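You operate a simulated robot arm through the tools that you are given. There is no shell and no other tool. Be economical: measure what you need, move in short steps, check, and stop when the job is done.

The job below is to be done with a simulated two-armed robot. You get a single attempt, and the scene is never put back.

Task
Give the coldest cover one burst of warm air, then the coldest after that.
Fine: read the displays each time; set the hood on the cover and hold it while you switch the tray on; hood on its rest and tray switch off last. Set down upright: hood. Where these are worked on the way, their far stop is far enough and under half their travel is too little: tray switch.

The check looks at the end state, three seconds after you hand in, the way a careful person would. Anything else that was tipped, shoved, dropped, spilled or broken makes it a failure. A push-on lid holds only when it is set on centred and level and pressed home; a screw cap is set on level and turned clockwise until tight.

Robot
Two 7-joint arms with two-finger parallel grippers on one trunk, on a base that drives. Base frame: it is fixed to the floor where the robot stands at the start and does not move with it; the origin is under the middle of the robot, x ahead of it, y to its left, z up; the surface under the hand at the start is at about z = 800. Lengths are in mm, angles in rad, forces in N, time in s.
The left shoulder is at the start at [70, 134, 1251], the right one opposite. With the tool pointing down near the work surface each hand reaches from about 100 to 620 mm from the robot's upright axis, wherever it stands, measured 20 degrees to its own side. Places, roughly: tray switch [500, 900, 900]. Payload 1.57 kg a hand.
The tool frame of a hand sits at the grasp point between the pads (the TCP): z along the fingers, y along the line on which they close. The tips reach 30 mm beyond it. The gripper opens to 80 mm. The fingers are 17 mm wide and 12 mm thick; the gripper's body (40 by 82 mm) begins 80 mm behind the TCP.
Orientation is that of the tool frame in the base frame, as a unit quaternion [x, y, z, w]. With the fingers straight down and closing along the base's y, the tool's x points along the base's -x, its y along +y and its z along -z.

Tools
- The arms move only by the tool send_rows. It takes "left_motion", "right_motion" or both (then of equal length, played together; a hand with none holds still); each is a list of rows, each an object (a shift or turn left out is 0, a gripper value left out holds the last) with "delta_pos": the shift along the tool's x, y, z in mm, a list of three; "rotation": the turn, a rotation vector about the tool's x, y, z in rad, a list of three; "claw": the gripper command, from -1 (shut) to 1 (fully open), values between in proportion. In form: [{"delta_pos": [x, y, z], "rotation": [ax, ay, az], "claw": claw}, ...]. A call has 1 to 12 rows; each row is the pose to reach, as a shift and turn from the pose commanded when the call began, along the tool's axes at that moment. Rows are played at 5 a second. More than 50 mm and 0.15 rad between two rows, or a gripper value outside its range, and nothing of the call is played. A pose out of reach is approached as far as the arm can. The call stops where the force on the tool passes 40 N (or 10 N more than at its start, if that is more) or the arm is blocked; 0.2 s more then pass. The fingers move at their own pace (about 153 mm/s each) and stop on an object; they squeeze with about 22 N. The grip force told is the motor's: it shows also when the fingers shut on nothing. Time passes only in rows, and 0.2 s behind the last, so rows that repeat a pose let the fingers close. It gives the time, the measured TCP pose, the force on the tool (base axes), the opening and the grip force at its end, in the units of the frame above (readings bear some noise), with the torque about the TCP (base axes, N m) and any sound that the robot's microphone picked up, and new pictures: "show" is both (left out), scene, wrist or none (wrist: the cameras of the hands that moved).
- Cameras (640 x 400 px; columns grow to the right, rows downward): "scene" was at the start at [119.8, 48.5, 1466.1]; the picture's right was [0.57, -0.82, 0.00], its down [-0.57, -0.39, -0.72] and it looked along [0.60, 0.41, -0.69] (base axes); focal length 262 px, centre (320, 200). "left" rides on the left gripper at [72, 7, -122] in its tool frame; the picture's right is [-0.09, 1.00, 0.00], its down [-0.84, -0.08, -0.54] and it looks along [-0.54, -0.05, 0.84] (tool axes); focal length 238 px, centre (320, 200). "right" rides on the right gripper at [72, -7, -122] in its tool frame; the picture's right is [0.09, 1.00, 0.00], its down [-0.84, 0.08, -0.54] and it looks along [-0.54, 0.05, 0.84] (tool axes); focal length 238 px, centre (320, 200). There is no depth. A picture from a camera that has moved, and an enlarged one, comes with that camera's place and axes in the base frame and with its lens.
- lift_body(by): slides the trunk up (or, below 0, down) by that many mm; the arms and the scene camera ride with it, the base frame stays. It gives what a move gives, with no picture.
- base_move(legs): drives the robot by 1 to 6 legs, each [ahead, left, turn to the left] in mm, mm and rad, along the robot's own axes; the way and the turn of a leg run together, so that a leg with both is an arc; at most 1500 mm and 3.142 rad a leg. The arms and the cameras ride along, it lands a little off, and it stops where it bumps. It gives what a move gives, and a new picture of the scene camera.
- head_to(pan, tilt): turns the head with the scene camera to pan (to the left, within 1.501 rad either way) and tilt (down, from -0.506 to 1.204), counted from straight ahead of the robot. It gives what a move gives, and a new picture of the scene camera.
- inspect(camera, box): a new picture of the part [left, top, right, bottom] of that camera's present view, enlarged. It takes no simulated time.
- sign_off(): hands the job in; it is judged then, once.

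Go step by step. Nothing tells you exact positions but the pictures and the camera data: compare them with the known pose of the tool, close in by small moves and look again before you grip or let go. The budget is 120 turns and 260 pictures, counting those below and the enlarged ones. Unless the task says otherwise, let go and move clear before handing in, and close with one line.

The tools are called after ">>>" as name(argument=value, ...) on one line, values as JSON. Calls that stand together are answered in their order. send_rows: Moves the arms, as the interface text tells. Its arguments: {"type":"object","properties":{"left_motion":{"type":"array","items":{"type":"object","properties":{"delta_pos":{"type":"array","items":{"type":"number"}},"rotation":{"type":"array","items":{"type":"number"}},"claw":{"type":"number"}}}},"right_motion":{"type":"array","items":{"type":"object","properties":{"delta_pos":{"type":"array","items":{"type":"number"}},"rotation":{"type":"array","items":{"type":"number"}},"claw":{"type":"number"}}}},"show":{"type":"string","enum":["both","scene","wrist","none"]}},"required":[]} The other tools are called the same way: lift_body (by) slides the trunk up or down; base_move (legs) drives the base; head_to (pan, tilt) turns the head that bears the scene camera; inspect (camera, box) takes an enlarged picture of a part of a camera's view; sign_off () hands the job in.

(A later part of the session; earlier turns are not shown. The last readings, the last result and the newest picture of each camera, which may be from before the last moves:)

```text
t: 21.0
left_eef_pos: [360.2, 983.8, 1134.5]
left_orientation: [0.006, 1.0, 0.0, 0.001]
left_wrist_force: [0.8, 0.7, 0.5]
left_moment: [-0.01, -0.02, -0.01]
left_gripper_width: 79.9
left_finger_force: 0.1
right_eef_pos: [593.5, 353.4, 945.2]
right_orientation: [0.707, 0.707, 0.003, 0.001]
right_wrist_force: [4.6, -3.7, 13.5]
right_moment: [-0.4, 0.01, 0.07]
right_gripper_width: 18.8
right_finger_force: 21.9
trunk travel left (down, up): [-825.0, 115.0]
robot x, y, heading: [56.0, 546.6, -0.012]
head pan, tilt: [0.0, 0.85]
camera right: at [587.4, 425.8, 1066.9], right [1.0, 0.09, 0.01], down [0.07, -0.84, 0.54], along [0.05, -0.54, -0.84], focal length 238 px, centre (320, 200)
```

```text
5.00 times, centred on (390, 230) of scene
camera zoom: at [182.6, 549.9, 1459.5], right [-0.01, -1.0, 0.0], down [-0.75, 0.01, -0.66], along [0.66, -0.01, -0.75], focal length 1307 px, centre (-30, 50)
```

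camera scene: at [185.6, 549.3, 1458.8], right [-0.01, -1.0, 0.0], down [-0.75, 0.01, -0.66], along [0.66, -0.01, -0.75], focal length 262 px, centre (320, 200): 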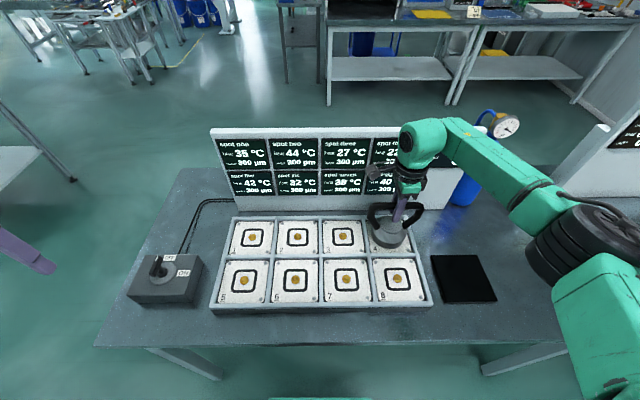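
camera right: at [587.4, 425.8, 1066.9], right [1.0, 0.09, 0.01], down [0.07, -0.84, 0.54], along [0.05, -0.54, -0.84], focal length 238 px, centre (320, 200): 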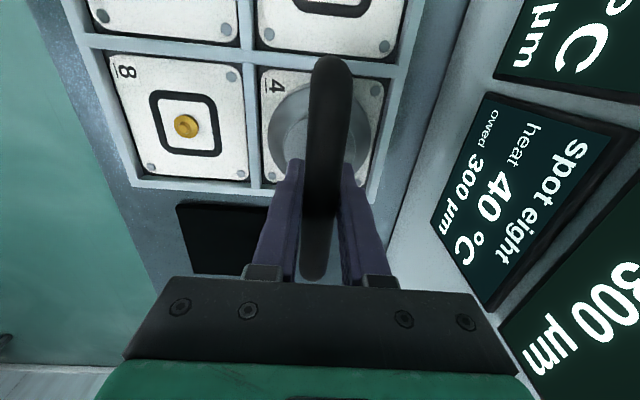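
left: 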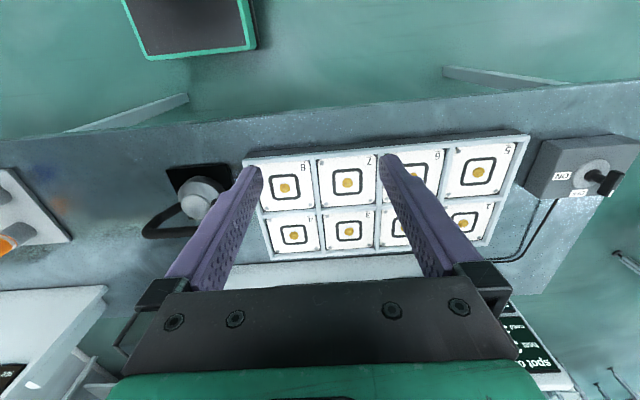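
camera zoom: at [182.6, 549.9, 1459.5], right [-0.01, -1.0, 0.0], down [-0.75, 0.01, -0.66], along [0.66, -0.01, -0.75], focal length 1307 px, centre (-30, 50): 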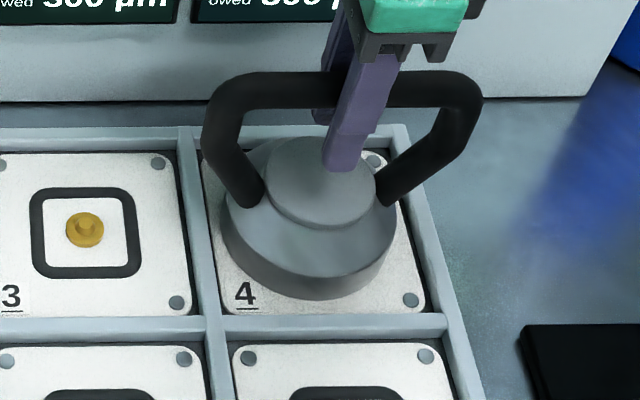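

Contact: the hood is down on cover 4. I'll do a small lift, a +2 mm x correction, and set it down again with lighter pressure.

>>> send_rows(right_motion=[{"delta_pos": [0, 0, -5]}, {"delta_pos": [-1, 2, -5]}, {"delta_pos": [-1, 2, -2.5]}, {"delta_pos": [-1, 2, -0.8]}], show="none")

>>> inspect(camera="scene", box=[340, 190, 440, 270])

>>> inspect(camera="right", box=[200, 30, 420, 190])

```text
t: 22.0
left_eef_pos: [359.4, 982.9, 1136.0]
left_orientation: [0.007, 1.0, 0.0, 0.001]
left_wrist_force: [-0.4, -0.1, -0.1]
left_moment: [0.0, -0.03, 0.0]
left_gripper_width: 80.0
left_finger_force: 0.1
right_eef_pos: [595.1, 353.8, 945.3]
right_orientation: [0.707, 0.707, 0.001, 0.001]
right_wrist_force: [-1.8, -2.0, 8.9]
right_moment: [0.01, 0.02, -0.01]
right_gripper_width: 18.7
right_finger_force: 21.8
trunk travel left (down, up): [-825.0, 115.0]
robot x, y, heading: [55.9, 549.9, -0.014]
head pan, tilt: [0.0, 0.85]
```

```text
5.00 times, centred on (390, 230) of scene
camera zoom: at [181.4, 550.0, 1459.5], right [-0.01, -1.0, 0.0], down [-0.75, 0.01, -0.66], along [0.66, -0.01, -0.75], focal length 1307 px, centre (-30, 50)
```

zoom: 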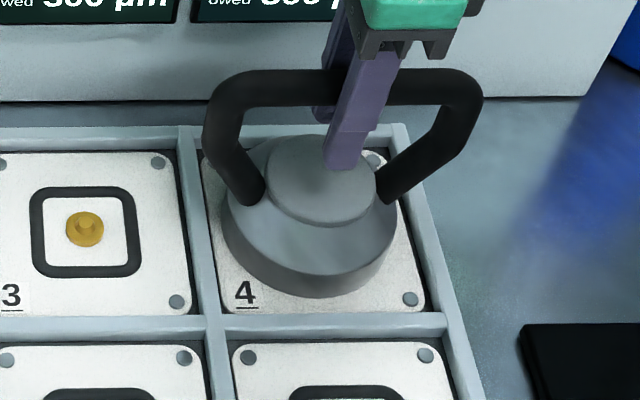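

```text
2.50 times, centred on (310, 110) of right
camera zoom: at [588.6, 425.3, 1066.8], right [1.0, 0.09, 0.0], down [0.07, -0.84, 0.54], along [0.05, -0.54, -0.84], focal length 596 px, centre (345, 425)
```

zoom: 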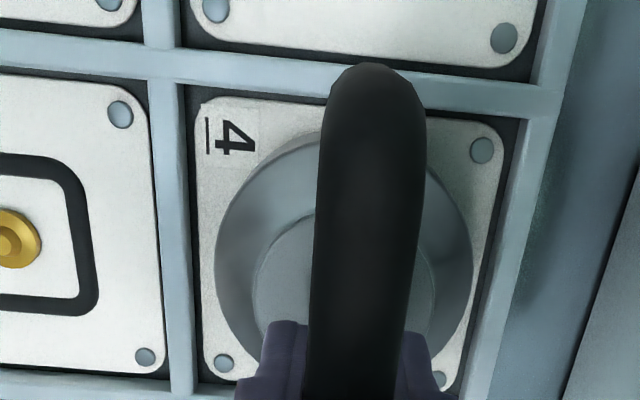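

The hood sits flush with zero moment. The switch knob is at about (478, 933), with its top at z≈894 and the bar along x pointing at OFF; ON is toward -y (90° clockwise). I'll bring the left hand above it.

>>> send_rows(left_motion=[{"delta_pos": [-30, -12, 30]}, {"delta_pos": [-60, -24, 60]}, {"delta_pos": [-90, -36, 90]}, {"delta_pos": [-118, -49, 120]}, {"delta_pos": [-118, -49, 150]}, {"delta_pos": [-118, -49, 150]}])

>>> inspect(camera="scene", box=[110, 170, 270, 320])

```text
t: 23.4
left_eef_pos: [478.1, 932.4, 988.1]
left_orientation: [0.006, 1.0, 0.001, 0.001]
left_wrist_force: [-0.3, -1.1, 0.4]
left_moment: [0.02, 0.0, 0.01]
left_gripper_width: 80.0
left_finger_force: 0.1
right_eef_pos: [594.1, 352.9, 945.2]
right_orientation: [0.708, 0.706, 0.001, 0.002]
right_wrist_force: [5.5, -5.0, 21.8]
right_moment: [0.04, 0.01, -0.01]
right_gripper_width: 18.9
right_finger_force: 22.2
trunk travel left (down, up): [-825.0, 115.0]
robot x, y, heading: [52.2, 548.0, -0.014]
head pan, tilt: [0.0, 0.85]
camera scene: at [181.2, 550.0, 1459.4], right [-0.01, -1.0, 0.0], down [-0.75, 0.01, -0.66], along [0.66, -0.01, -0.75], focal length 262 px, centre (320, 200)
camera left: at [406.7, 940.4, 1107.9], right [0.1, 0.99, 0.0], down [0.83, -0.09, 0.54], along [0.54, -0.06, -0.84], focal length 238 px, centre (320, 200)
```

scene: 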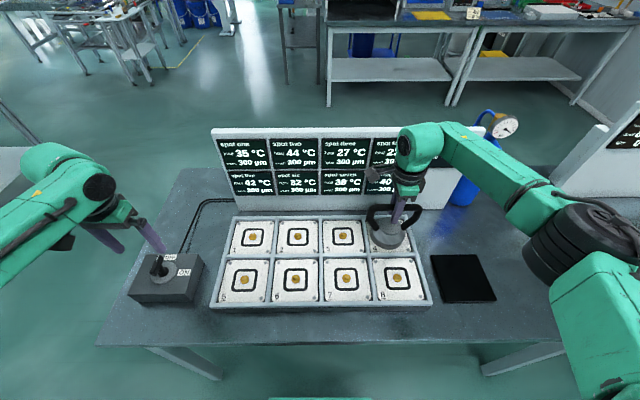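
left: 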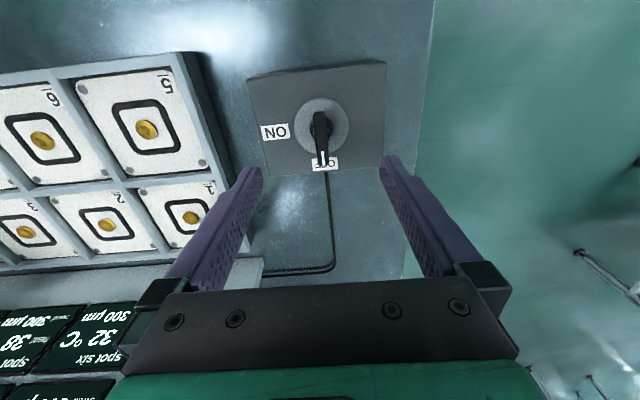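

```text
2.67 times, centred on (190, 245) of scene
camera zoom: at [181.2, 550.0, 1459.4], right [-0.01, -1.0, 0.0], down [-0.75, 0.01, -0.66], along [0.66, -0.01, -0.75], focal length 697 px, centre (667, 80)
```

zoom: 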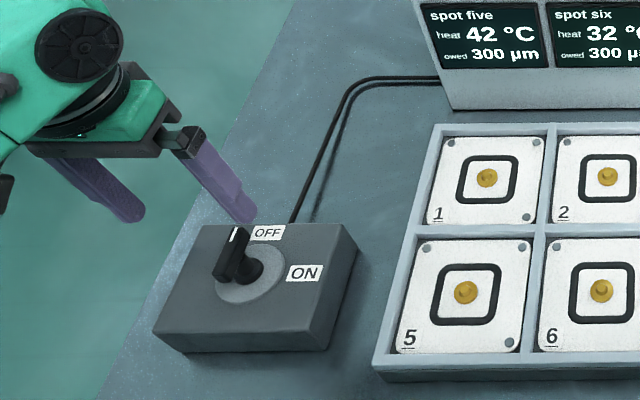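

The left hand is aligned over the knob. I'll descend, relieving the right hand's press slightly.

>>> send_rows(left_motion=[{"delta_pos": [0, 0, 30]}, {"delta_pos": [0, 0, 60]}, {"delta_pos": [0, 0, 80]}, {"delta_pos": [0, 0, 93]}], right_motion=[{"delta_pos": [0, 0, -0.4]}, {"delta_pos": [0, 0, -0.8]}, {"delta_pos": [0, 0, -0.8]}, {"delta_pos": [0, 0, -0.8]}])

>>> inspect(camera="scene", box=[110, 200, 230, 310])

```text
t: 24.4
left_eef_pos: [478.5, 932.1, 891.4]
left_orientation: [0.006, 1.0, 0.001, 0.001]
left_wrist_force: [0.2, 0.1, 0.2]
left_moment: [0.0, -0.01, 0.03]
left_gripper_width: 80.1
left_finger_force: 0.1
right_eef_pos: [594.3, 354.0, 946.0]
right_orientation: [0.708, 0.706, 0.001, 0.001]
right_wrist_force: [8.9, -5.1, 23.0]
right_moment: [0.07, 0.09, -0.03]
right_gripper_width: 18.6
right_finger_force: 22.5
trunk travel left (down, up): [-825.0, 115.0]
robot x, y, heading: [54.5, 549.2, -0.014]
head pan, tilt: [0.0, 0.85]
camera scene: at [182.1, 550.0, 1459.3], right [-0.01, -1.0, 0.0], down [-0.75, 0.01, -0.66], along [0.66, -0.01, -0.75], focal length 262 px, centre (320, 200)
camera right: at [588.4, 425.5, 1066.6], right [1.0, 0.09, 0.0], down [0.07, -0.84, 0.54], along [0.05, -0.54, -0.84], focal length 238 px, centre (320, 200)
camera left: at [407.6, 940.4, 1012.3], right [0.1, 0.99, 0.0], down [0.83, -0.09, 0.54], along [0.54, -0.06, -0.84], focal length 238 px, centre (320, 200)
```

scene: 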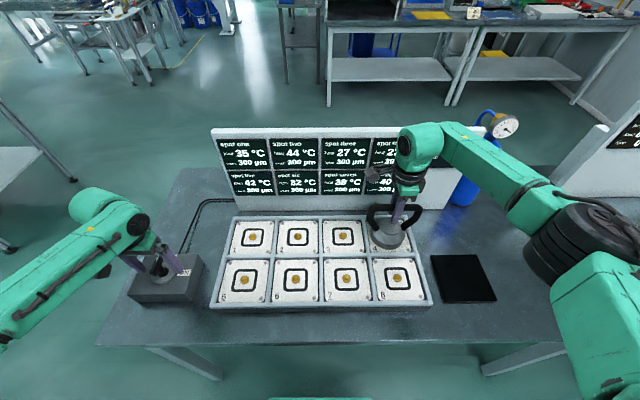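
right: 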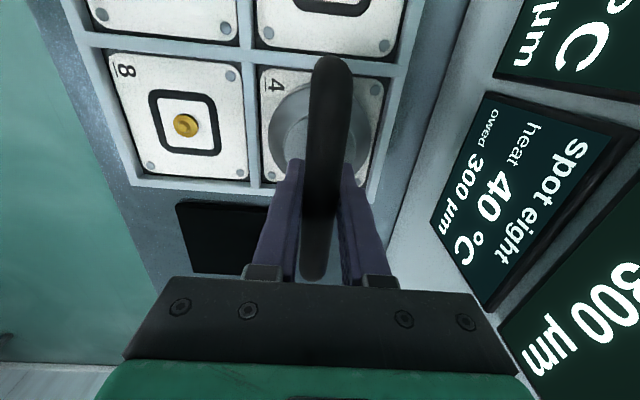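
left: 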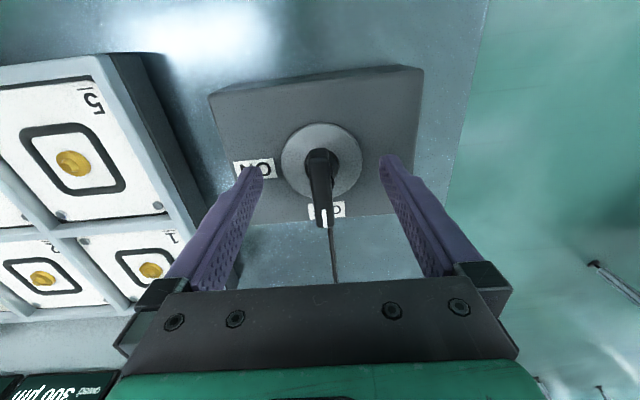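

```text
3.64 times, centred on (170, 255) of scene
camera zoom: at [182.1, 550.0, 1459.3], right [-0.01, -1.0, 0.0], down [-0.75, 0.01, -0.66], along [0.66, -0.01, -0.75], focal length 951 px, centre (866, 0)
```

zoom: 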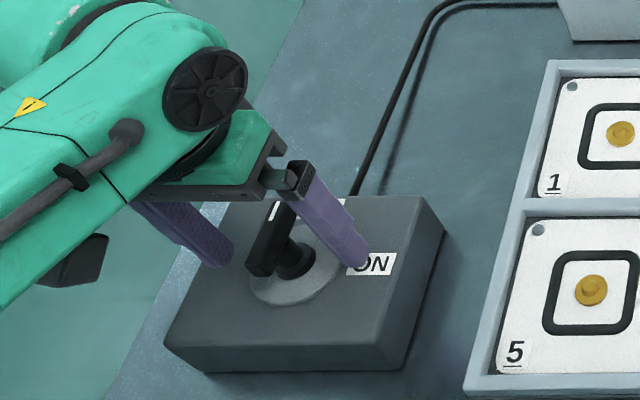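

The fingers straddle the knob well. I'll close the left gripper and ease the right hand up 1.5 mm.

>>> send_rows(left_motion=[{"claw": 0.2}, {"claw": -0.4}, {"claw": -1}, {"claw": -1}], right_motion=[{"delta_pos": [0, 0, -0.8]}, {"delta_pos": [0, 0, -1.5]}, {"delta_pos": [0, 0, -1.5]}, {"delta_pos": [0, 0, -1.5]}], show="none")

>>> inspect(camera="left", box=[200, 60, 440, 260])

>>> inspect(camera="scene", box=[340, 190, 440, 270])

```text
t: 25.4
left_eef_pos: [479.6, 933.5, 890.9]
left_orientation: [0.006, 1.0, 0.0, 0.001]
left_wrist_force: [-0.2, 5.3, -1.0]
left_moment: [-0.16, -0.04, 0.03]
left_gripper_width: 15.6
left_finger_force: 31.1
right_eef_pos: [594.7, 353.8, 945.5]
right_orientation: [0.707, 0.707, -0.001, 0.001]
right_wrist_force: [2.1, -4.4, 10.6]
right_moment: [0.28, 0.07, 0.04]
right_gripper_width: 18.8
right_finger_force: 22.3
trunk travel left (down, up): [-825.0, 115.0]
robot x, y, heading: [55.0, 548.8, -0.016]
head pan, tilt: [0.0, 0.85]
```

```text
2.00 times, centred on (320, 160) of left
camera zoom: at [407.7, 941.6, 1012.1], right [0.1, 0.99, 0.0], down [0.84, -0.09, 0.54], along [0.54, -0.06, -0.84], focal length 477 px, centre (320, 280)
```

zoom: 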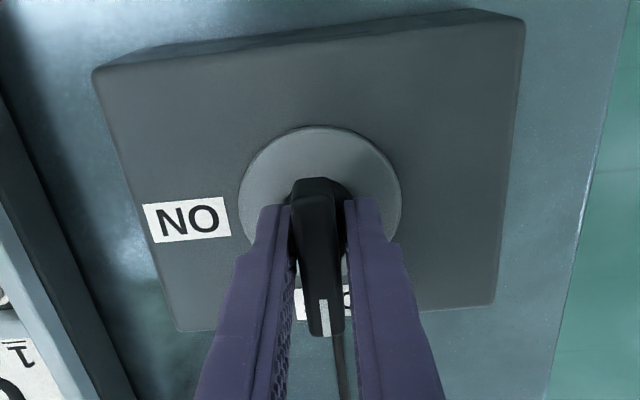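

```text
5.00 times, centred on (390, 230) of scene
camera zoom: at [182.5, 551.1, 1459.1], right [-0.01, -1.0, 0.0], down [-0.75, 0.01, -0.66], along [0.66, -0.01, -0.75], focal length 1307 px, centre (-30, 50)
```

zoom: 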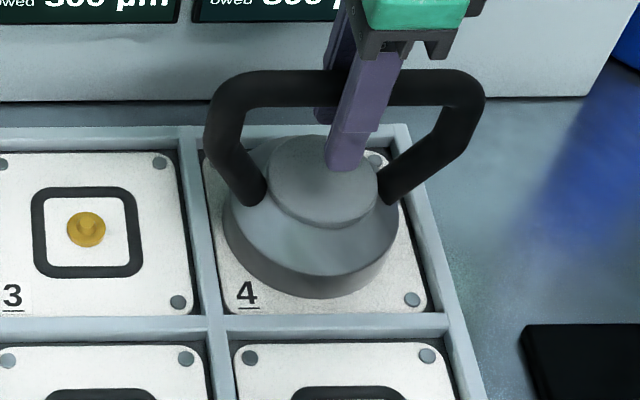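

The knob is gripped. I'll turn it clockwise towards ON.

>>> send_rows(left_motion=[{"rotation": [0, 0, 0.13]}, {"rotation": [0, 0, 0.26]}, {"rotation": [0, 0, 0.39]}, {"rotation": [0, 0, 0.52]}, {"rotation": [0, 0, 0.65]}, {"rotation": [0, 0, 0.78]}, {"rotation": [0, 0, 0.91]}, {"rotation": [0, 0, 1.04]}, {"rotation": [0, 0, 1.17]}, {"rotation": [0, 0, 1.3]}, {"rotation": [0, 0, 1.43]}, {"rotation": [0, 0, 1.56]}])

>>> inspect(camera="scene", box=[205, 120, 495, 220])

```text
t: 28.0
left_eef_pos: [479.5, 934.1, 892.0]
left_orientation: [0.708, 0.706, 0.0, 0.0]
left_wrist_force: [6.4, 10.1, 2.0]
left_moment: [-0.29, 0.14, 0.02]
left_gripper_width: 15.8
left_finger_force: 31.8
right_eef_pos: [595.8, 355.3, 944.6]
right_orientation: [0.708, 0.706, -0.001, 0.0]
right_wrist_force: [-2.3, -1.3, 1.5]
right_moment: [0.05, -0.02, 0.03]
right_gripper_width: 18.7
right_finger_force: 22.4
trunk travel left (down, up): [-825.0, 115.0]
robot x, y, heading: [54.3, 551.4, -0.008]
head pan, tilt: [0.0, 0.85]
camera scene: at [184.7, 552.7, 1459.0], right [-0.01, -1.0, 0.0], down [-0.75, 0.01, -0.66], along [0.66, -0.01, -0.75], focal length 262 px, centre (320, 200)
camera left: at [487.5, 1007.0, 1012.1], right [1.0, -0.1, 0.0], down [-0.08, -0.84, 0.54], along [-0.05, -0.54, -0.84], focal length 238 px, centre (320, 200)
```

scene: 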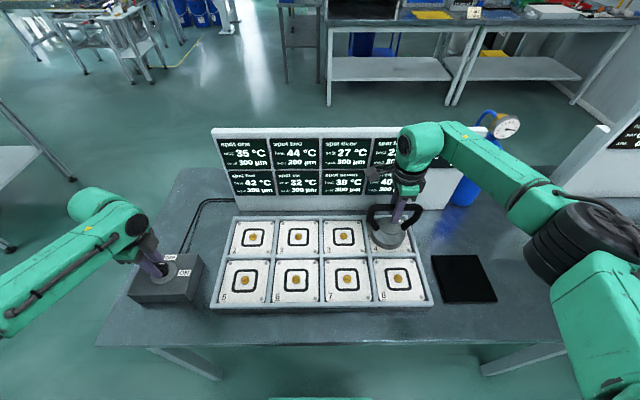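
left: 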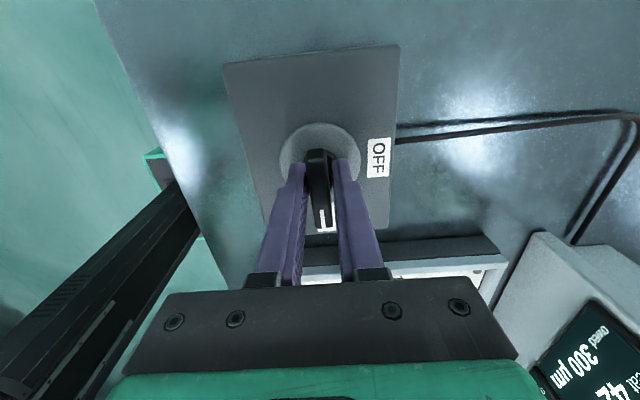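

```text
2.21 times, centred on (350, 170) of scene
camera zoom: at [184.7, 552.7, 1459.0], right [-0.01, -1.0, 0.0], down [-0.75, 0.01, -0.66], along [0.66, -0.01, -0.75], focal length 577 px, centre (254, 266)
```

zoom: 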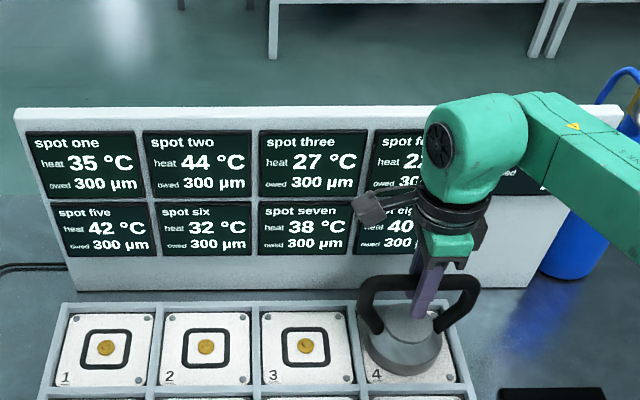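

The knob now points at ON. I'll check spot four's display and let a moment pass.

>>> send_rows(left_motion=[{"rotation": [0, 0, 0]}, {"rotation": [0, 0, 0]}, {"rotation": [0, 0, 0]}], right_motion=[{"delta_pos": [0, 0, 0.5]}, {"delta_pos": [0, 0, 0.5]}, {"delta_pos": [0, 0, 0.5]}], show="none")

>>> inspect(camera="right", box=[400, 0, 640, 400])

>>> inspect(camera="scene", box=[340, 120, 480, 210])

```text
t: 28.8
left_eef_pos: [480.0, 935.9, 892.2]
left_orientation: [0.707, 0.707, 0.0, 0.001]
left_wrist_force: [9.1, 10.5, 1.7]
left_moment: [0.38, 0.05, 0.03]
left_gripper_width: 16.0
left_finger_force: 31.1
right_eef_pos: [596.2, 355.0, 945.6]
right_orientation: [0.708, 0.707, 0.0, 0.001]
right_wrist_force: [-2.8, -1.4, 4.2]
right_moment: [0.17, -0.1, 0.05]
right_gripper_width: 18.5
right_finger_force: 22.2
trunk travel left (down, up): [-825.0, 115.0]
robot x, y, heading: [53.4, 551.5, -0.011]
head pan, tilt: [0.0, 0.85]
```

```text
1.00 times, centred on (520, 200) of right (not enlarged: the box is as wide or as high as the picture)
camera zoom: at [590.4, 427.3, 1066.4], right [1.0, 0.09, 0.0], down [0.08, -0.84, 0.54], along [0.05, -0.54, -0.84], focal length 238 px, centre (120, 200)
```

zoom: 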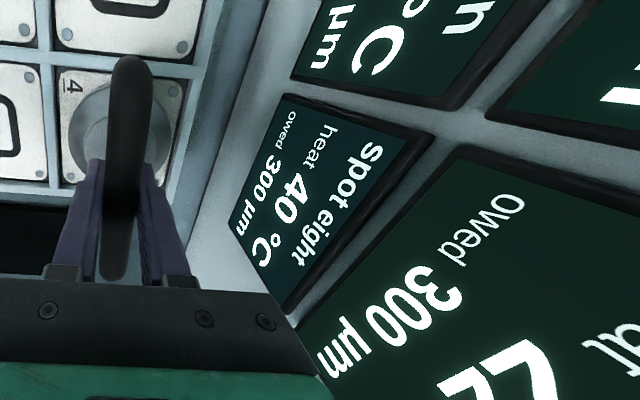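

```text
4.44 times, centred on (410, 165) of scene
camera zoom: at [184.5, 552.7, 1459.0], right [-0.01, -1.0, 0.0], down [-0.75, 0.01, -0.66], along [0.66, -0.01, -0.75], focal length 1162 px, centre (-80, 356)
```

zoom: 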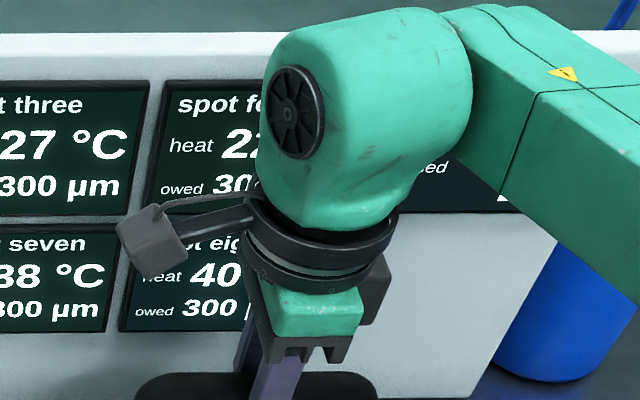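

The counter seems to have changed to 1, but spot four still reads 22. I'll wait briefly and look again.

>>> send_rows(left_motion=[{}, {}, {}, {}, {}], show="none")

>>> inspect(camera="scene", box=[400, 130, 460, 190])

>>> inspect(camera="scene", box=[205, 120, 425, 220])

```text
t: 30.0
left_eef_pos: [480.1, 933.9, 892.0]
left_orientation: [0.708, 0.707, 0.001, 0.0]
left_wrist_force: [11.6, 12.0, 2.8]
left_moment: [0.4, 0.01, -0.03]
left_gripper_width: 16.0
left_finger_force: 31.6
right_eef_pos: [595.4, 355.1, 945.6]
right_orientation: [0.708, 0.706, -0.001, 0.0]
right_wrist_force: [-4.0, -1.1, 5.6]
right_moment: [0.15, -0.08, 0.03]
right_gripper_width: 18.7
right_finger_force: 21.9
trunk travel left (down, up): [-825.0, 115.0]
robot x, y, heading: [53.9, 551.5, -0.014]
head pan, tilt: [0.0, 0.85]
```

```text
6.67 times, centred on (430, 160) of scene
camera zoom: at [184.4, 552.8, 1459.0], right [-0.01, -1.0, 0.0], down [-0.75, 0.01, -0.66], along [0.66, -0.01, -0.75], focal length 1743 px, centre (-413, 467)
```

zoom: 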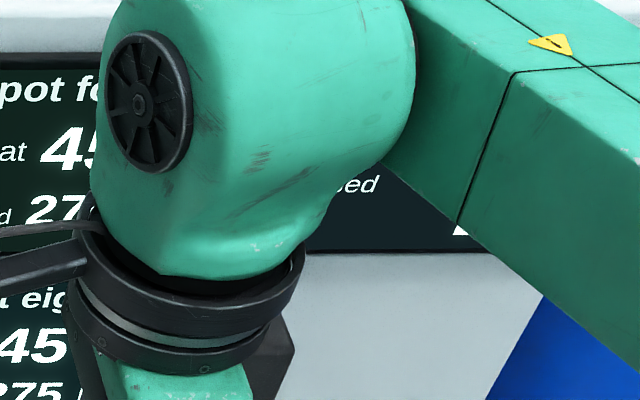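

```text
2.91 times, centred on (315, 170) of scene
camera zoom: at [184.4, 552.8, 1459.0], right [-0.01, -1.0, 0.0], down [-0.75, 0.01, -0.66], along [0.66, -0.01, -0.75], focal length 761 px, centre (334, 287)
```

zoom: 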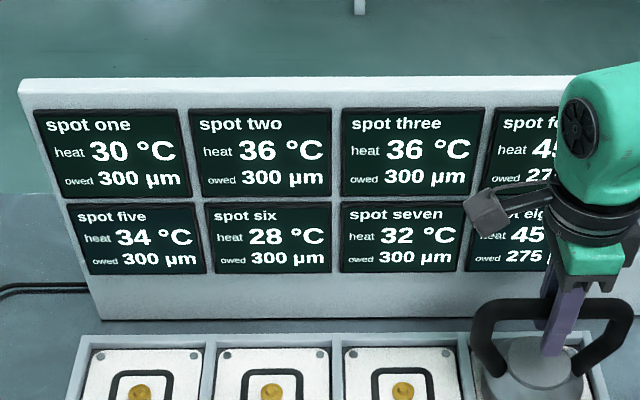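

The burst landed: spot four is up to about 45, and the displays have changed, with spot six at 28 °C now the coldest. I'll turn the switch back off.

>>> send_rows(left_motion=[{"rotation": [0, 0, -0.13]}, {"rotation": [0, 0, -0.26]}, {"rotation": [0, 0, -0.39]}, {"rotation": [0, 0, -0.52]}, {"rotation": [0, 0, -0.65]}, {"rotation": [0, 0, -0.78]}, {"rotation": [0, 0, -0.91]}, {"rotation": [0, 0, -1.04]}, {"rotation": [0, 0, -1.17]}, {"rotation": [0, 0, -1.3]}, {"rotation": [0, 0, -1.43]}, {"rotation": [0, 0, -1.57]}])

>>> inspect(camera="scene", box=[205, 120, 425, 220])

```text
t: 32.6
left_eef_pos: [480.4, 933.9, 891.2]
left_orientation: [0.0, 1.0, -0.001, 0.002]
left_wrist_force: [18.4, -5.6, 2.4]
left_moment: [0.45, -0.39, 0.01]
left_gripper_width: 15.4
left_finger_force: 31.2
right_eef_pos: [597.3, 355.2, 944.6]
right_orientation: [0.708, 0.707, 0.0, 0.0]
right_wrist_force: [-4.4, 6.3, 14.8]
right_moment: [-0.04, -0.08, 0.0]
right_gripper_width: 18.9
right_finger_force: 22.3
trunk travel left (down, up): [-825.0, 115.0]
robot x, y, heading: [54.7, 553.0, -0.013]
head pan, tilt: [0.0, 0.85]
camera scene: at [184.7, 551.3, 1459.1], right [-0.01, -1.0, 0.0], down [-0.75, 0.01, -0.66], along [0.66, -0.01, -0.75], focal length 262 px, centre (320, 200)
camera left: at [408.6, 941.0, 1012.0], right [0.09, 1.0, 0.0], down [0.84, -0.08, 0.54], along [0.54, -0.05, -0.84], focal length 238 px, centre (320, 200)
```

scene: 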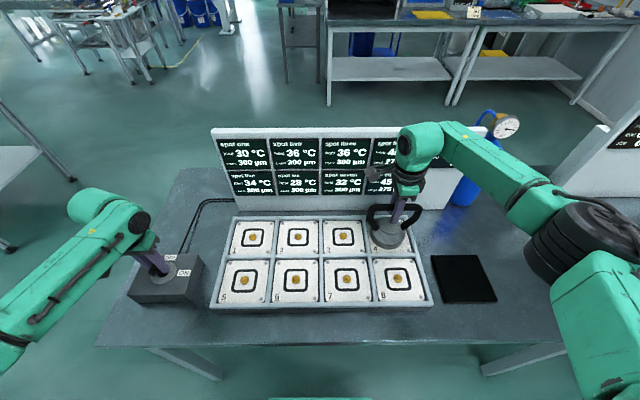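
left: 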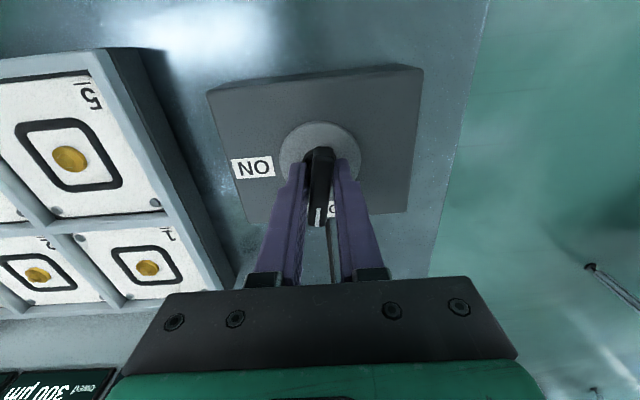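

```text
2.91 times, centred on (315, 170) of scene
camera zoom: at [184.7, 551.3, 1459.1], right [-0.01, -1.0, 0.0], down [-0.75, 0.01, -0.66], along [0.66, -0.01, -0.75], focal length 761 px, centre (334, 287)
```

zoom: 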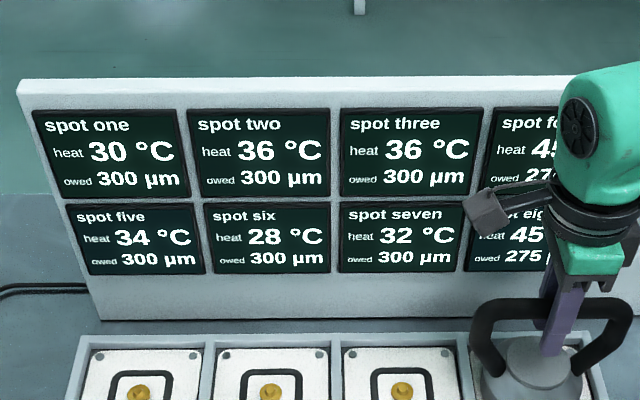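

The switch is back at OFF. I'll open and lift the left hand first, easing the right's press.

>>> send_rows(left_motion=[{"claw": 0.0}, {"claw": 1}, {"claw": 1}, {"delta_pos": [0, 0, -30]}, {"delta_pos": [0, 0, -60]}, {"delta_pos": [0, 0, -90]}, {"delta_pos": [0, 0, -90]}])

>>> inspect(camera="left", box=[240, 60, 400, 180])

```text
t: 34.2
left_eef_pos: [479.8, 933.4, 981.8]
left_orientation: [0.002, 1.0, 0.001, -0.001]
left_wrist_force: [0.4, 0.7, -0.1]
left_moment: [0.0, 0.0, 0.01]
left_gripper_width: 79.8
left_finger_force: 0.0
right_eef_pos: [595.7, 353.5, 944.6]
right_orientation: [0.707, 0.707, -0.001, 0.001]
right_wrist_force: [-0.1, 2.0, 3.8]
right_moment: [-0.19, 0.03, 0.02]
right_gripper_width: 18.6
right_finger_force: 22.8
trunk travel left (down, up): [-825.0, 115.0]
robot x, y, heading: [55.6, 548.8, -0.011]
head pan, tilt: [0.0, 0.85]
camera scene: at [183.5, 551.2, 1459.0], right [-0.01, -1.0, 0.0], down [-0.75, 0.01, -0.66], along [0.66, -0.01, -0.75], focal length 262 px, centre (320, 200)
camera left: at [408.1, 941.5, 1102.1], right [0.09, 1.0, 0.0], down [0.84, -0.08, 0.54], along [0.54, -0.05, -0.84], focal length 238 px, centre (320, 200)
```

scene: 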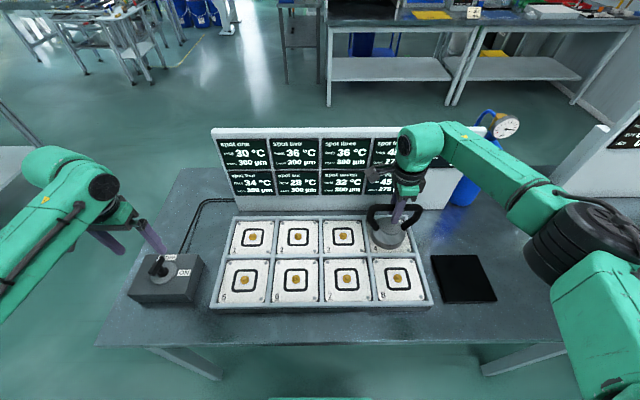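
left: 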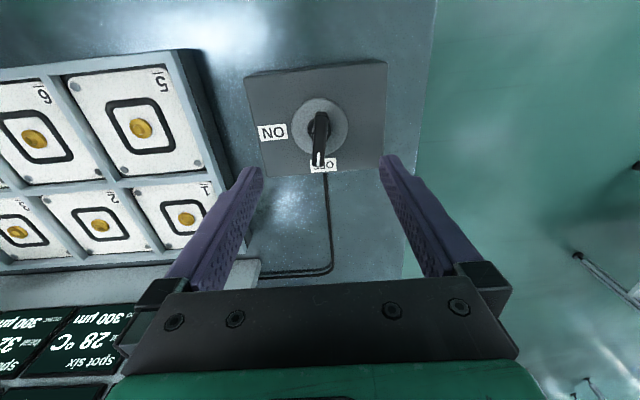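

```text
3.33 times, centred on (320, 120) of left
camera zoom: at [408.1, 941.5, 1102.1], right [0.09, 1.0, 0.0], down [0.84, -0.08, 0.54], along [0.54, -0.05, -0.84], focal length 794 px, centre (320, 467)
```

zoom: 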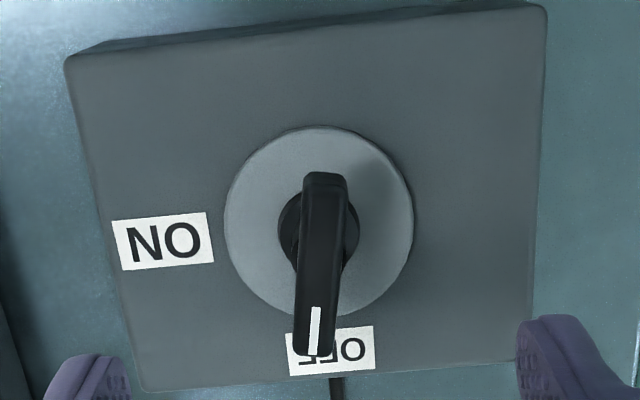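

The switch is OFF, about 5° short of its starting angle, so I'll turn further next time. Now I'll lift the hood and carry it over to above cell 6.

>>> send_rows(right_motion=[{"delta_pos": [0, 0, -10]}, {"delta_pos": [0, 0, -40]}, {"delta_pos": [0, 0, -70]}, {"delta_pos": [30, -15, -70]}, {"delta_pos": [70, -35, -70]}, {"delta_pos": [110, -55, -70]}, {"delta_pos": [150, -75, -70]}, {"delta_pos": [190, -95, -70]}, {"delta_pos": [230, -115, -70]}, {"delta_pos": [257, -129, -70]}, {"delta_pos": [257, -129, -70]}, {"delta_pos": [257, -129, -50]}])

>>> inspect(camera="scene", box=[205, 120, 495, 310])

>>> inspect(camera="scene", box=[245, 230, 355, 320])

```text
t: 36.8
left_eef_pos: [480.9, 933.7, 980.7]
left_orientation: [0.002, 1.0, 0.0, -0.001]
left_wrist_force: [-0.2, -0.2, -0.6]
left_moment: [-0.01, 0.04, -0.04]
left_gripper_width: 79.9
left_finger_force: 0.1
right_eef_pos: [468.7, 609.0, 996.2]
right_orientation: [0.708, 0.706, 0.0, 0.0]
right_wrist_force: [0.3, 1.0, -7.2]
right_moment: [-0.02, 0.03, 0.01]
right_gripper_width: 18.7
right_finger_force: 22.2
trunk travel left (down, up): [-825.0, 115.0]
robot x, y, heading: [56.7, 550.5, -0.006]
head pan, tilt: [0.0, 0.85]
camera scene: at [185.8, 550.1, 1458.8], right [-0.01, -1.0, 0.0], down [-0.75, 0.01, -0.66], along [0.66, -0.01, -0.75], focal length 262 px, centre (320, 200)
camera right: at [462.2, 681.7, 1117.1], right [1.0, 0.09, 0.0], down [0.08, -0.84, 0.54], along [0.05, -0.54, -0.84], focal length 238 px, centre (320, 200)
```

scene: 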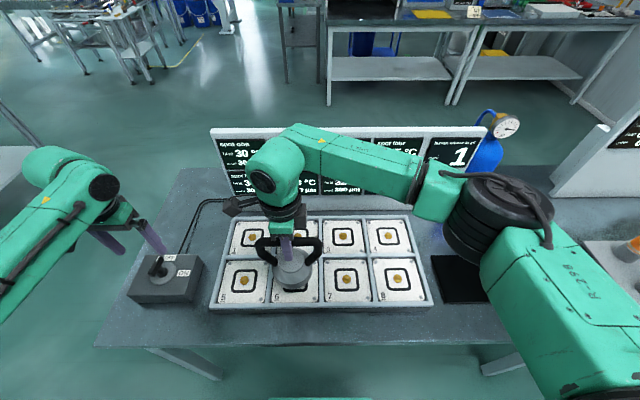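
right: 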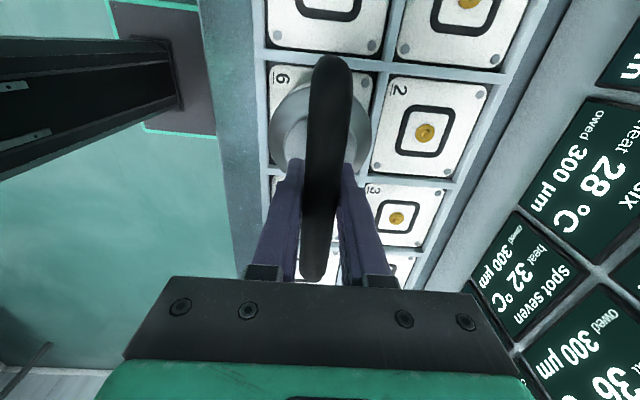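

```text
2.11 times, centred on (350, 215) of scene
camera zoom: at [185.8, 550.1, 1458.8], right [-0.01, -1.0, 0.0], down [-0.75, 0.01, -0.66], along [0.66, -0.01, -0.75], focal length 550 px, centre (257, 168)
```

zoom: 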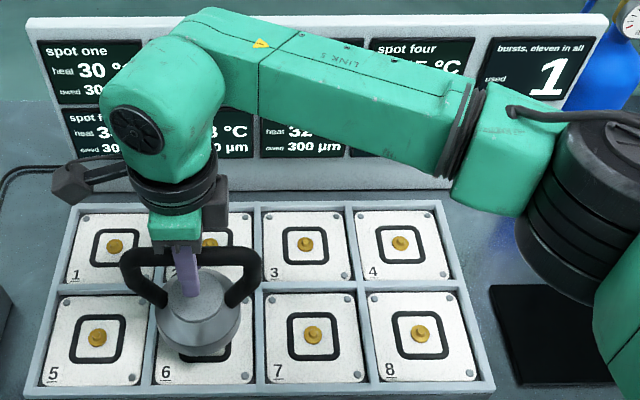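

```text
4.44 times, centred on (300, 275) of scene
camera zoom: at [185.8, 550.1, 1458.8], right [-0.01, -1.0, 0.0], down [-0.75, 0.01, -0.66], along [0.66, -0.01, -0.75], focal length 1162 px, centre (409, -133)
```

zoom: 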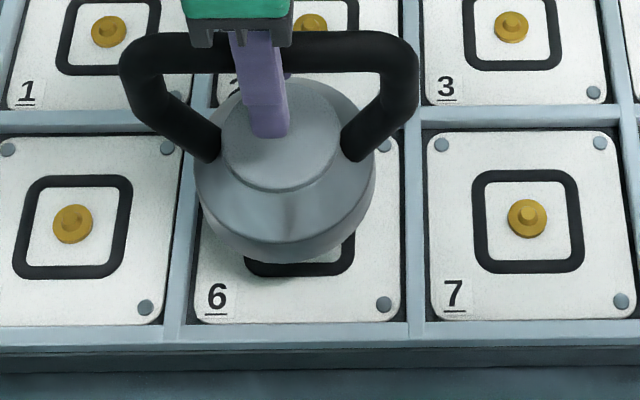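

Counter shows 1 and spot six still reads 28 °C, the coldest. I'll nudge the hood (+2 x, -1 y) and lower it over cell 6.

>>> send_rows(right_motion=[{"delta_pos": [-1, 2, 10]}, {"delta_pos": [-1, 2, 22]}, {"delta_pos": [-1, 2, 34]}, {"delta_pos": [-1, 2, 42]}], show="none")

>>> inspect(camera="scene", box=[245, 230, 355, 320])

>>> inspect(camera="right", box=[200, 30, 420, 190])

```text
t: 37.8
left_eef_pos: [482.1, 932.5, 979.8]
left_orientation: [0.002, 1.0, 0.0, -0.001]
left_wrist_force: [-0.1, 0.7, -0.4]
left_moment: [0.0, -0.01, 0.03]
left_gripper_width: 80.0
left_finger_force: 0.0
right_eef_pos: [471.0, 610.9, 952.2]
right_orientation: [0.708, 0.707, -0.001, 0.0]
right_wrist_force: [-0.5, 0.3, -6.9]
right_moment: [-0.02, 0.01, -0.01]
right_gripper_width: 19.1
right_finger_force: 22.4
trunk travel left (down, up): [-825.0, 115.0]
robot x, y, heading: [54.1, 549.7, -0.012]
head pan, tilt: [0.0, 0.85]
```

```text
4.44 times, centred on (300, 275) of scene
camera zoom: at [185.4, 550.0, 1458.9], right [-0.01, -1.0, 0.0], down [-0.75, 0.01, -0.66], along [0.66, -0.01, -0.75], focal length 1162 px, centre (409, -133)
```

zoom: 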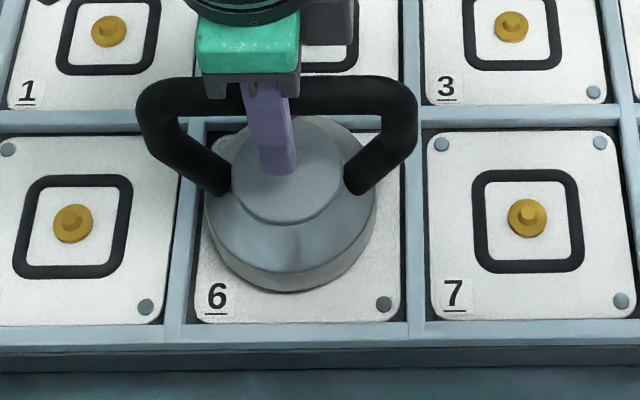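

```text
2.50 times, centred on (310, 110) of right
camera zoom: at [464.8, 681.9, 1073.7], right [1.0, 0.09, 0.0], down [0.08, -0.84, 0.54], along [0.05, -0.54, -0.84], focal length 596 px, centre (345, 425)
```

zoom: 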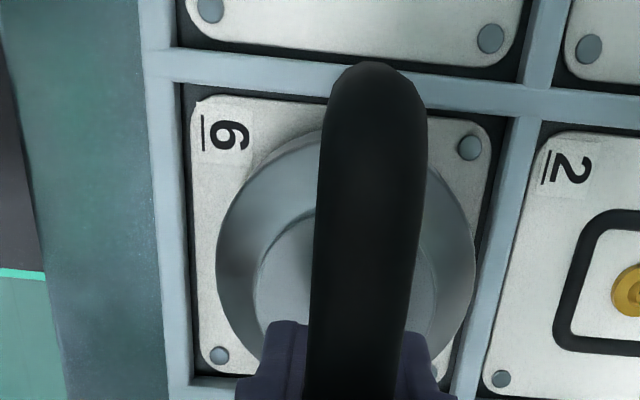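

The hood looks about 3–4 mm too far +y. I'll correct that and lower to contact.

>>> send_rows(right_motion=[{"delta_pos": [-4, -0.7, 0]}, {"delta_pos": [-4, -0.7, 3]}, {"delta_pos": [-4, -0.7, 6]}, {"delta_pos": [-4, -0.7, 7.5]}], show="none")

>>> inspect(camera="scene", box=[245, 230, 355, 320])

>>> inspect(camera="right", box=[200, 30, 420, 190])

```text
t: 38.8
left_eef_pos: [481.0, 933.9, 980.0]
left_orientation: [0.001, 1.0, 0.0, 0.0]
left_wrist_force: [0.4, 1.0, 0.1]
left_moment: [-0.01, 0.0, 0.01]
left_gripper_width: 79.9
left_finger_force: 0.0
right_eef_pos: [469.5, 607.3, 945.2]
right_orientation: [0.708, 0.706, -0.001, -0.001]
right_wrist_force: [0.0, 1.2, -8.4]
right_moment: [0.0, -0.02, 0.0]
right_gripper_width: 18.7
right_finger_force: 21.9
trunk travel left (down, up): [-825.0, 115.0]
robot x, y, heading: [51.9, 550.6, -0.012]
head pan, tilt: [0.0, 0.85]
```

```text
4.44 times, centred on (300, 275) of scene
camera zoom: at [185.2, 550.0, 1458.9], right [-0.01, -1.0, 0.0], down [-0.75, 0.01, -0.66], along [0.66, -0.01, -0.75], focal length 1162 px, centre (409, -133)
```

zoom: 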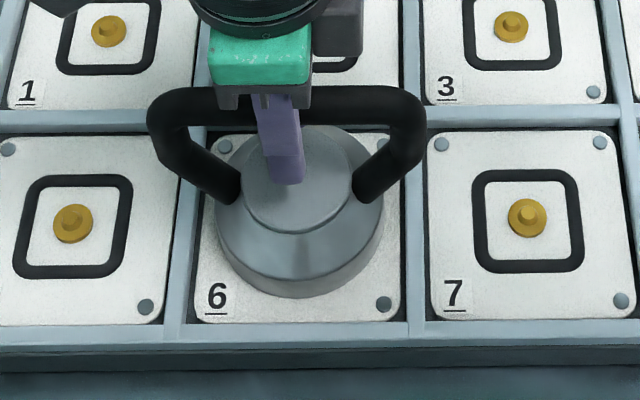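

```text
2.50 times, centred on (310, 110) of right
camera zoom: at [463.4, 677.7, 1066.6], right [1.0, 0.09, 0.0], down [0.08, -0.84, 0.54], along [0.05, -0.54, -0.84], focal length 596 px, centre (345, 425)
```

zoom: 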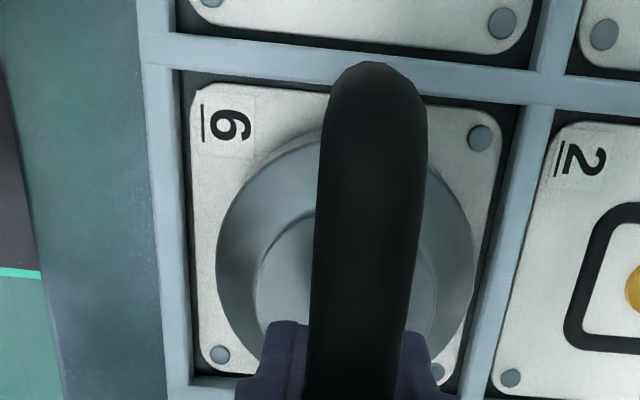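

The hood is centred on 6. I'll lower the last couple of millimetres.

>>> send_rows(right_motion=[{"delta_pos": [0, 0, 1]}, {"delta_pos": [0, 0, 2]}], show="none")

>>> send_rows(right_motion=[{"delta_pos": [0, 0, 0.5]}, {"delta_pos": [0, 0, 1]}], show="none")

```text
t: 39.4
left_eef_pos: [480.2, 933.3, 981.7]
left_orientation: [0.002, 1.0, 0.0, 0.0]
left_wrist_force: [1.1, 0.5, -0.4]
left_moment: [0.0, 0.01, -0.01]
left_gripper_width: 80.1
left_finger_force: 0.1
right_eef_pos: [468.1, 606.8, 945.3]
right_orientation: [0.707, 0.707, 0.002, 0.001]
right_wrist_force: [4.8, -0.4, 10.6]
right_moment: [-0.62, 0.07, 0.07]
right_gripper_width: 18.7
right_finger_force: 21.9
trunk travel left (down, up): [-825.0, 115.0]
robot x, y, heading: [51.6, 551.0, -0.009]
head pan, tilt: [0.0, 0.85]
```

```text
t: 40.0
left_eef_pos: [479.1, 933.4, 981.2]
left_orientation: [0.002, 1.0, 0.0, 0.001]
left_wrist_force: [0.3, -0.4, -0.4]
left_moment: [-0.01, 0.03, -0.02]
left_gripper_width: 79.9
left_finger_force: 0.1
right_eef_pos: [468.7, 605.1, 944.2]
right_orientation: [0.708, 0.706, 0.004, 0.0]
right_wrist_force: [11.2, 2.5, 28.0]
right_moment: [-0.02, 0.09, 0.05]
right_gripper_width: 18.8
right_finger_force: 21.6
trunk travel left (down, up): [-825.0, 115.0]
robot x, y, heading: [52.1, 550.2, -0.015]
head pan, tilt: [0.0, 0.85]
```

The hood is flush. I'll ease the press and take the left hand back down onto the knob.

>>> send_rows(left_motion=[{"delta_pos": [0, 0, 30]}, {"delta_pos": [0, 0, 60]}, {"delta_pos": [0, 0, 80]}, {"delta_pos": [0, 0, 90]}, {"delta_pos": [0, 0, 90], "claw": 0}, {"delta_pos": [0, 0, 90], "claw": -1}, {"delta_pos": [0, 0, 90], "claw": -1}, {"delta_pos": [0, 0, 90], "claw": -1}], right_motion=[{"delta_pos": [0, 0, -1]}, {"delta_pos": [0, 0, -2]}, {"delta_pos": [0, 0, -2]}, {"delta_pos": [0, 0, -2]}, {"delta_pos": [0, 0, -2]}, {"delta_pos": [0, 0, -2]}, {"delta_pos": [0, 0, -2]}, {"delta_pos": [0, 0, -2]}])

>>> inspect(camera="scene", box=[245, 230, 355, 320])

```text
t: 41.8
left_eef_pos: [478.5, 934.2, 891.8]
left_orientation: [0.002, 1.0, -0.001, 0.0]
left_wrist_force: [-1.4, -2.6, -4.5]
left_moment: [0.25, -0.64, -0.02]
left_gripper_width: 15.3
left_finger_force: 31.1
right_eef_pos: [466.6, 605.0, 943.1]
right_orientation: [0.708, 0.706, -0.002, 0.0]
right_wrist_force: [-0.7, 1.0, -2.0]
right_moment: [-0.04, 0.0, 0.0]
right_gripper_width: 18.8
right_finger_force: 22.0
trunk travel left (down, up): [-825.0, 115.0]
robot x, y, heading: [56.5, 553.8, -0.008]
head pan, tilt: [0.0, 0.85]
camera scene: at [184.3, 550.4, 1458.8], right [-0.01, -1.0, 0.0], down [-0.75, 0.01, -0.66], along [0.66, -0.01, -0.75], focal length 262 px, centre (320, 200)
camera right: at [462.0, 677.4, 1065.1], right [1.0, 0.09, 0.0], down [0.08, -0.84, 0.54], along [0.05, -0.54, -0.84], focal length 238 px, centre (320, 200)
camera left: at [408.0, 941.0, 1013.0], right [0.1, 1.0, 0.0], down [0.84, -0.08, 0.54], along [0.54, -0.05, -0.84], focal length 238 px, centre (320, 200)
```

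scene: 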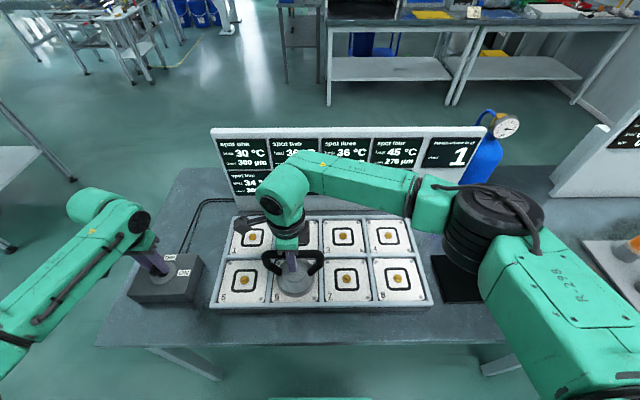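
right: 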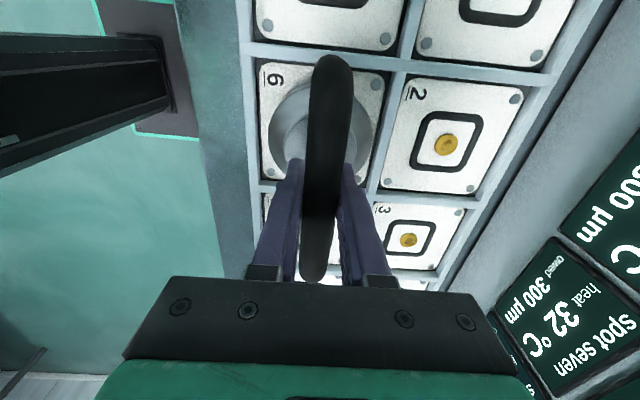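
left: 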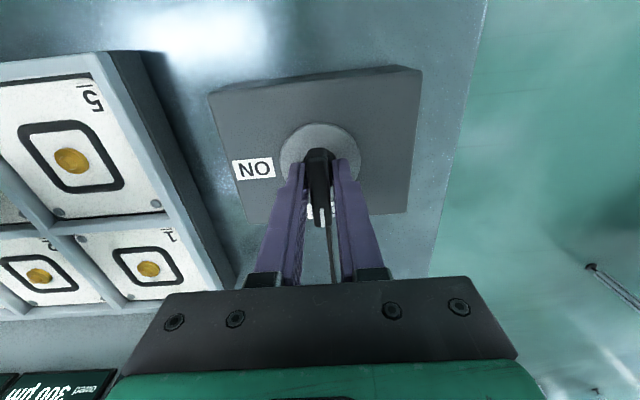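

```text
4.44 times, centred on (300, 275) of scene
camera zoom: at [184.3, 550.4, 1458.8], right [-0.01, -1.0, 0.0], down [-0.75, 0.01, -0.66], along [0.66, -0.01, -0.75], focal length 1162 px, centre (409, -133)
```

zoom: 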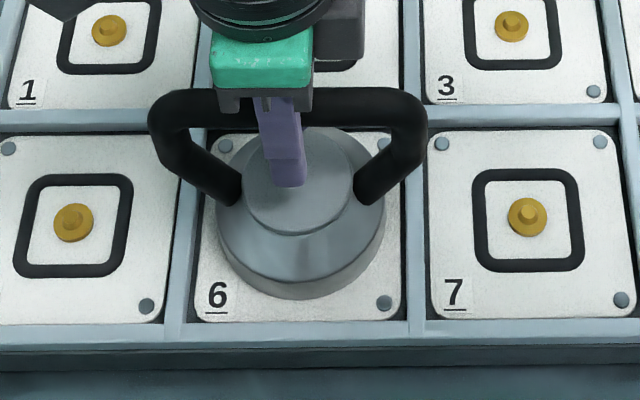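

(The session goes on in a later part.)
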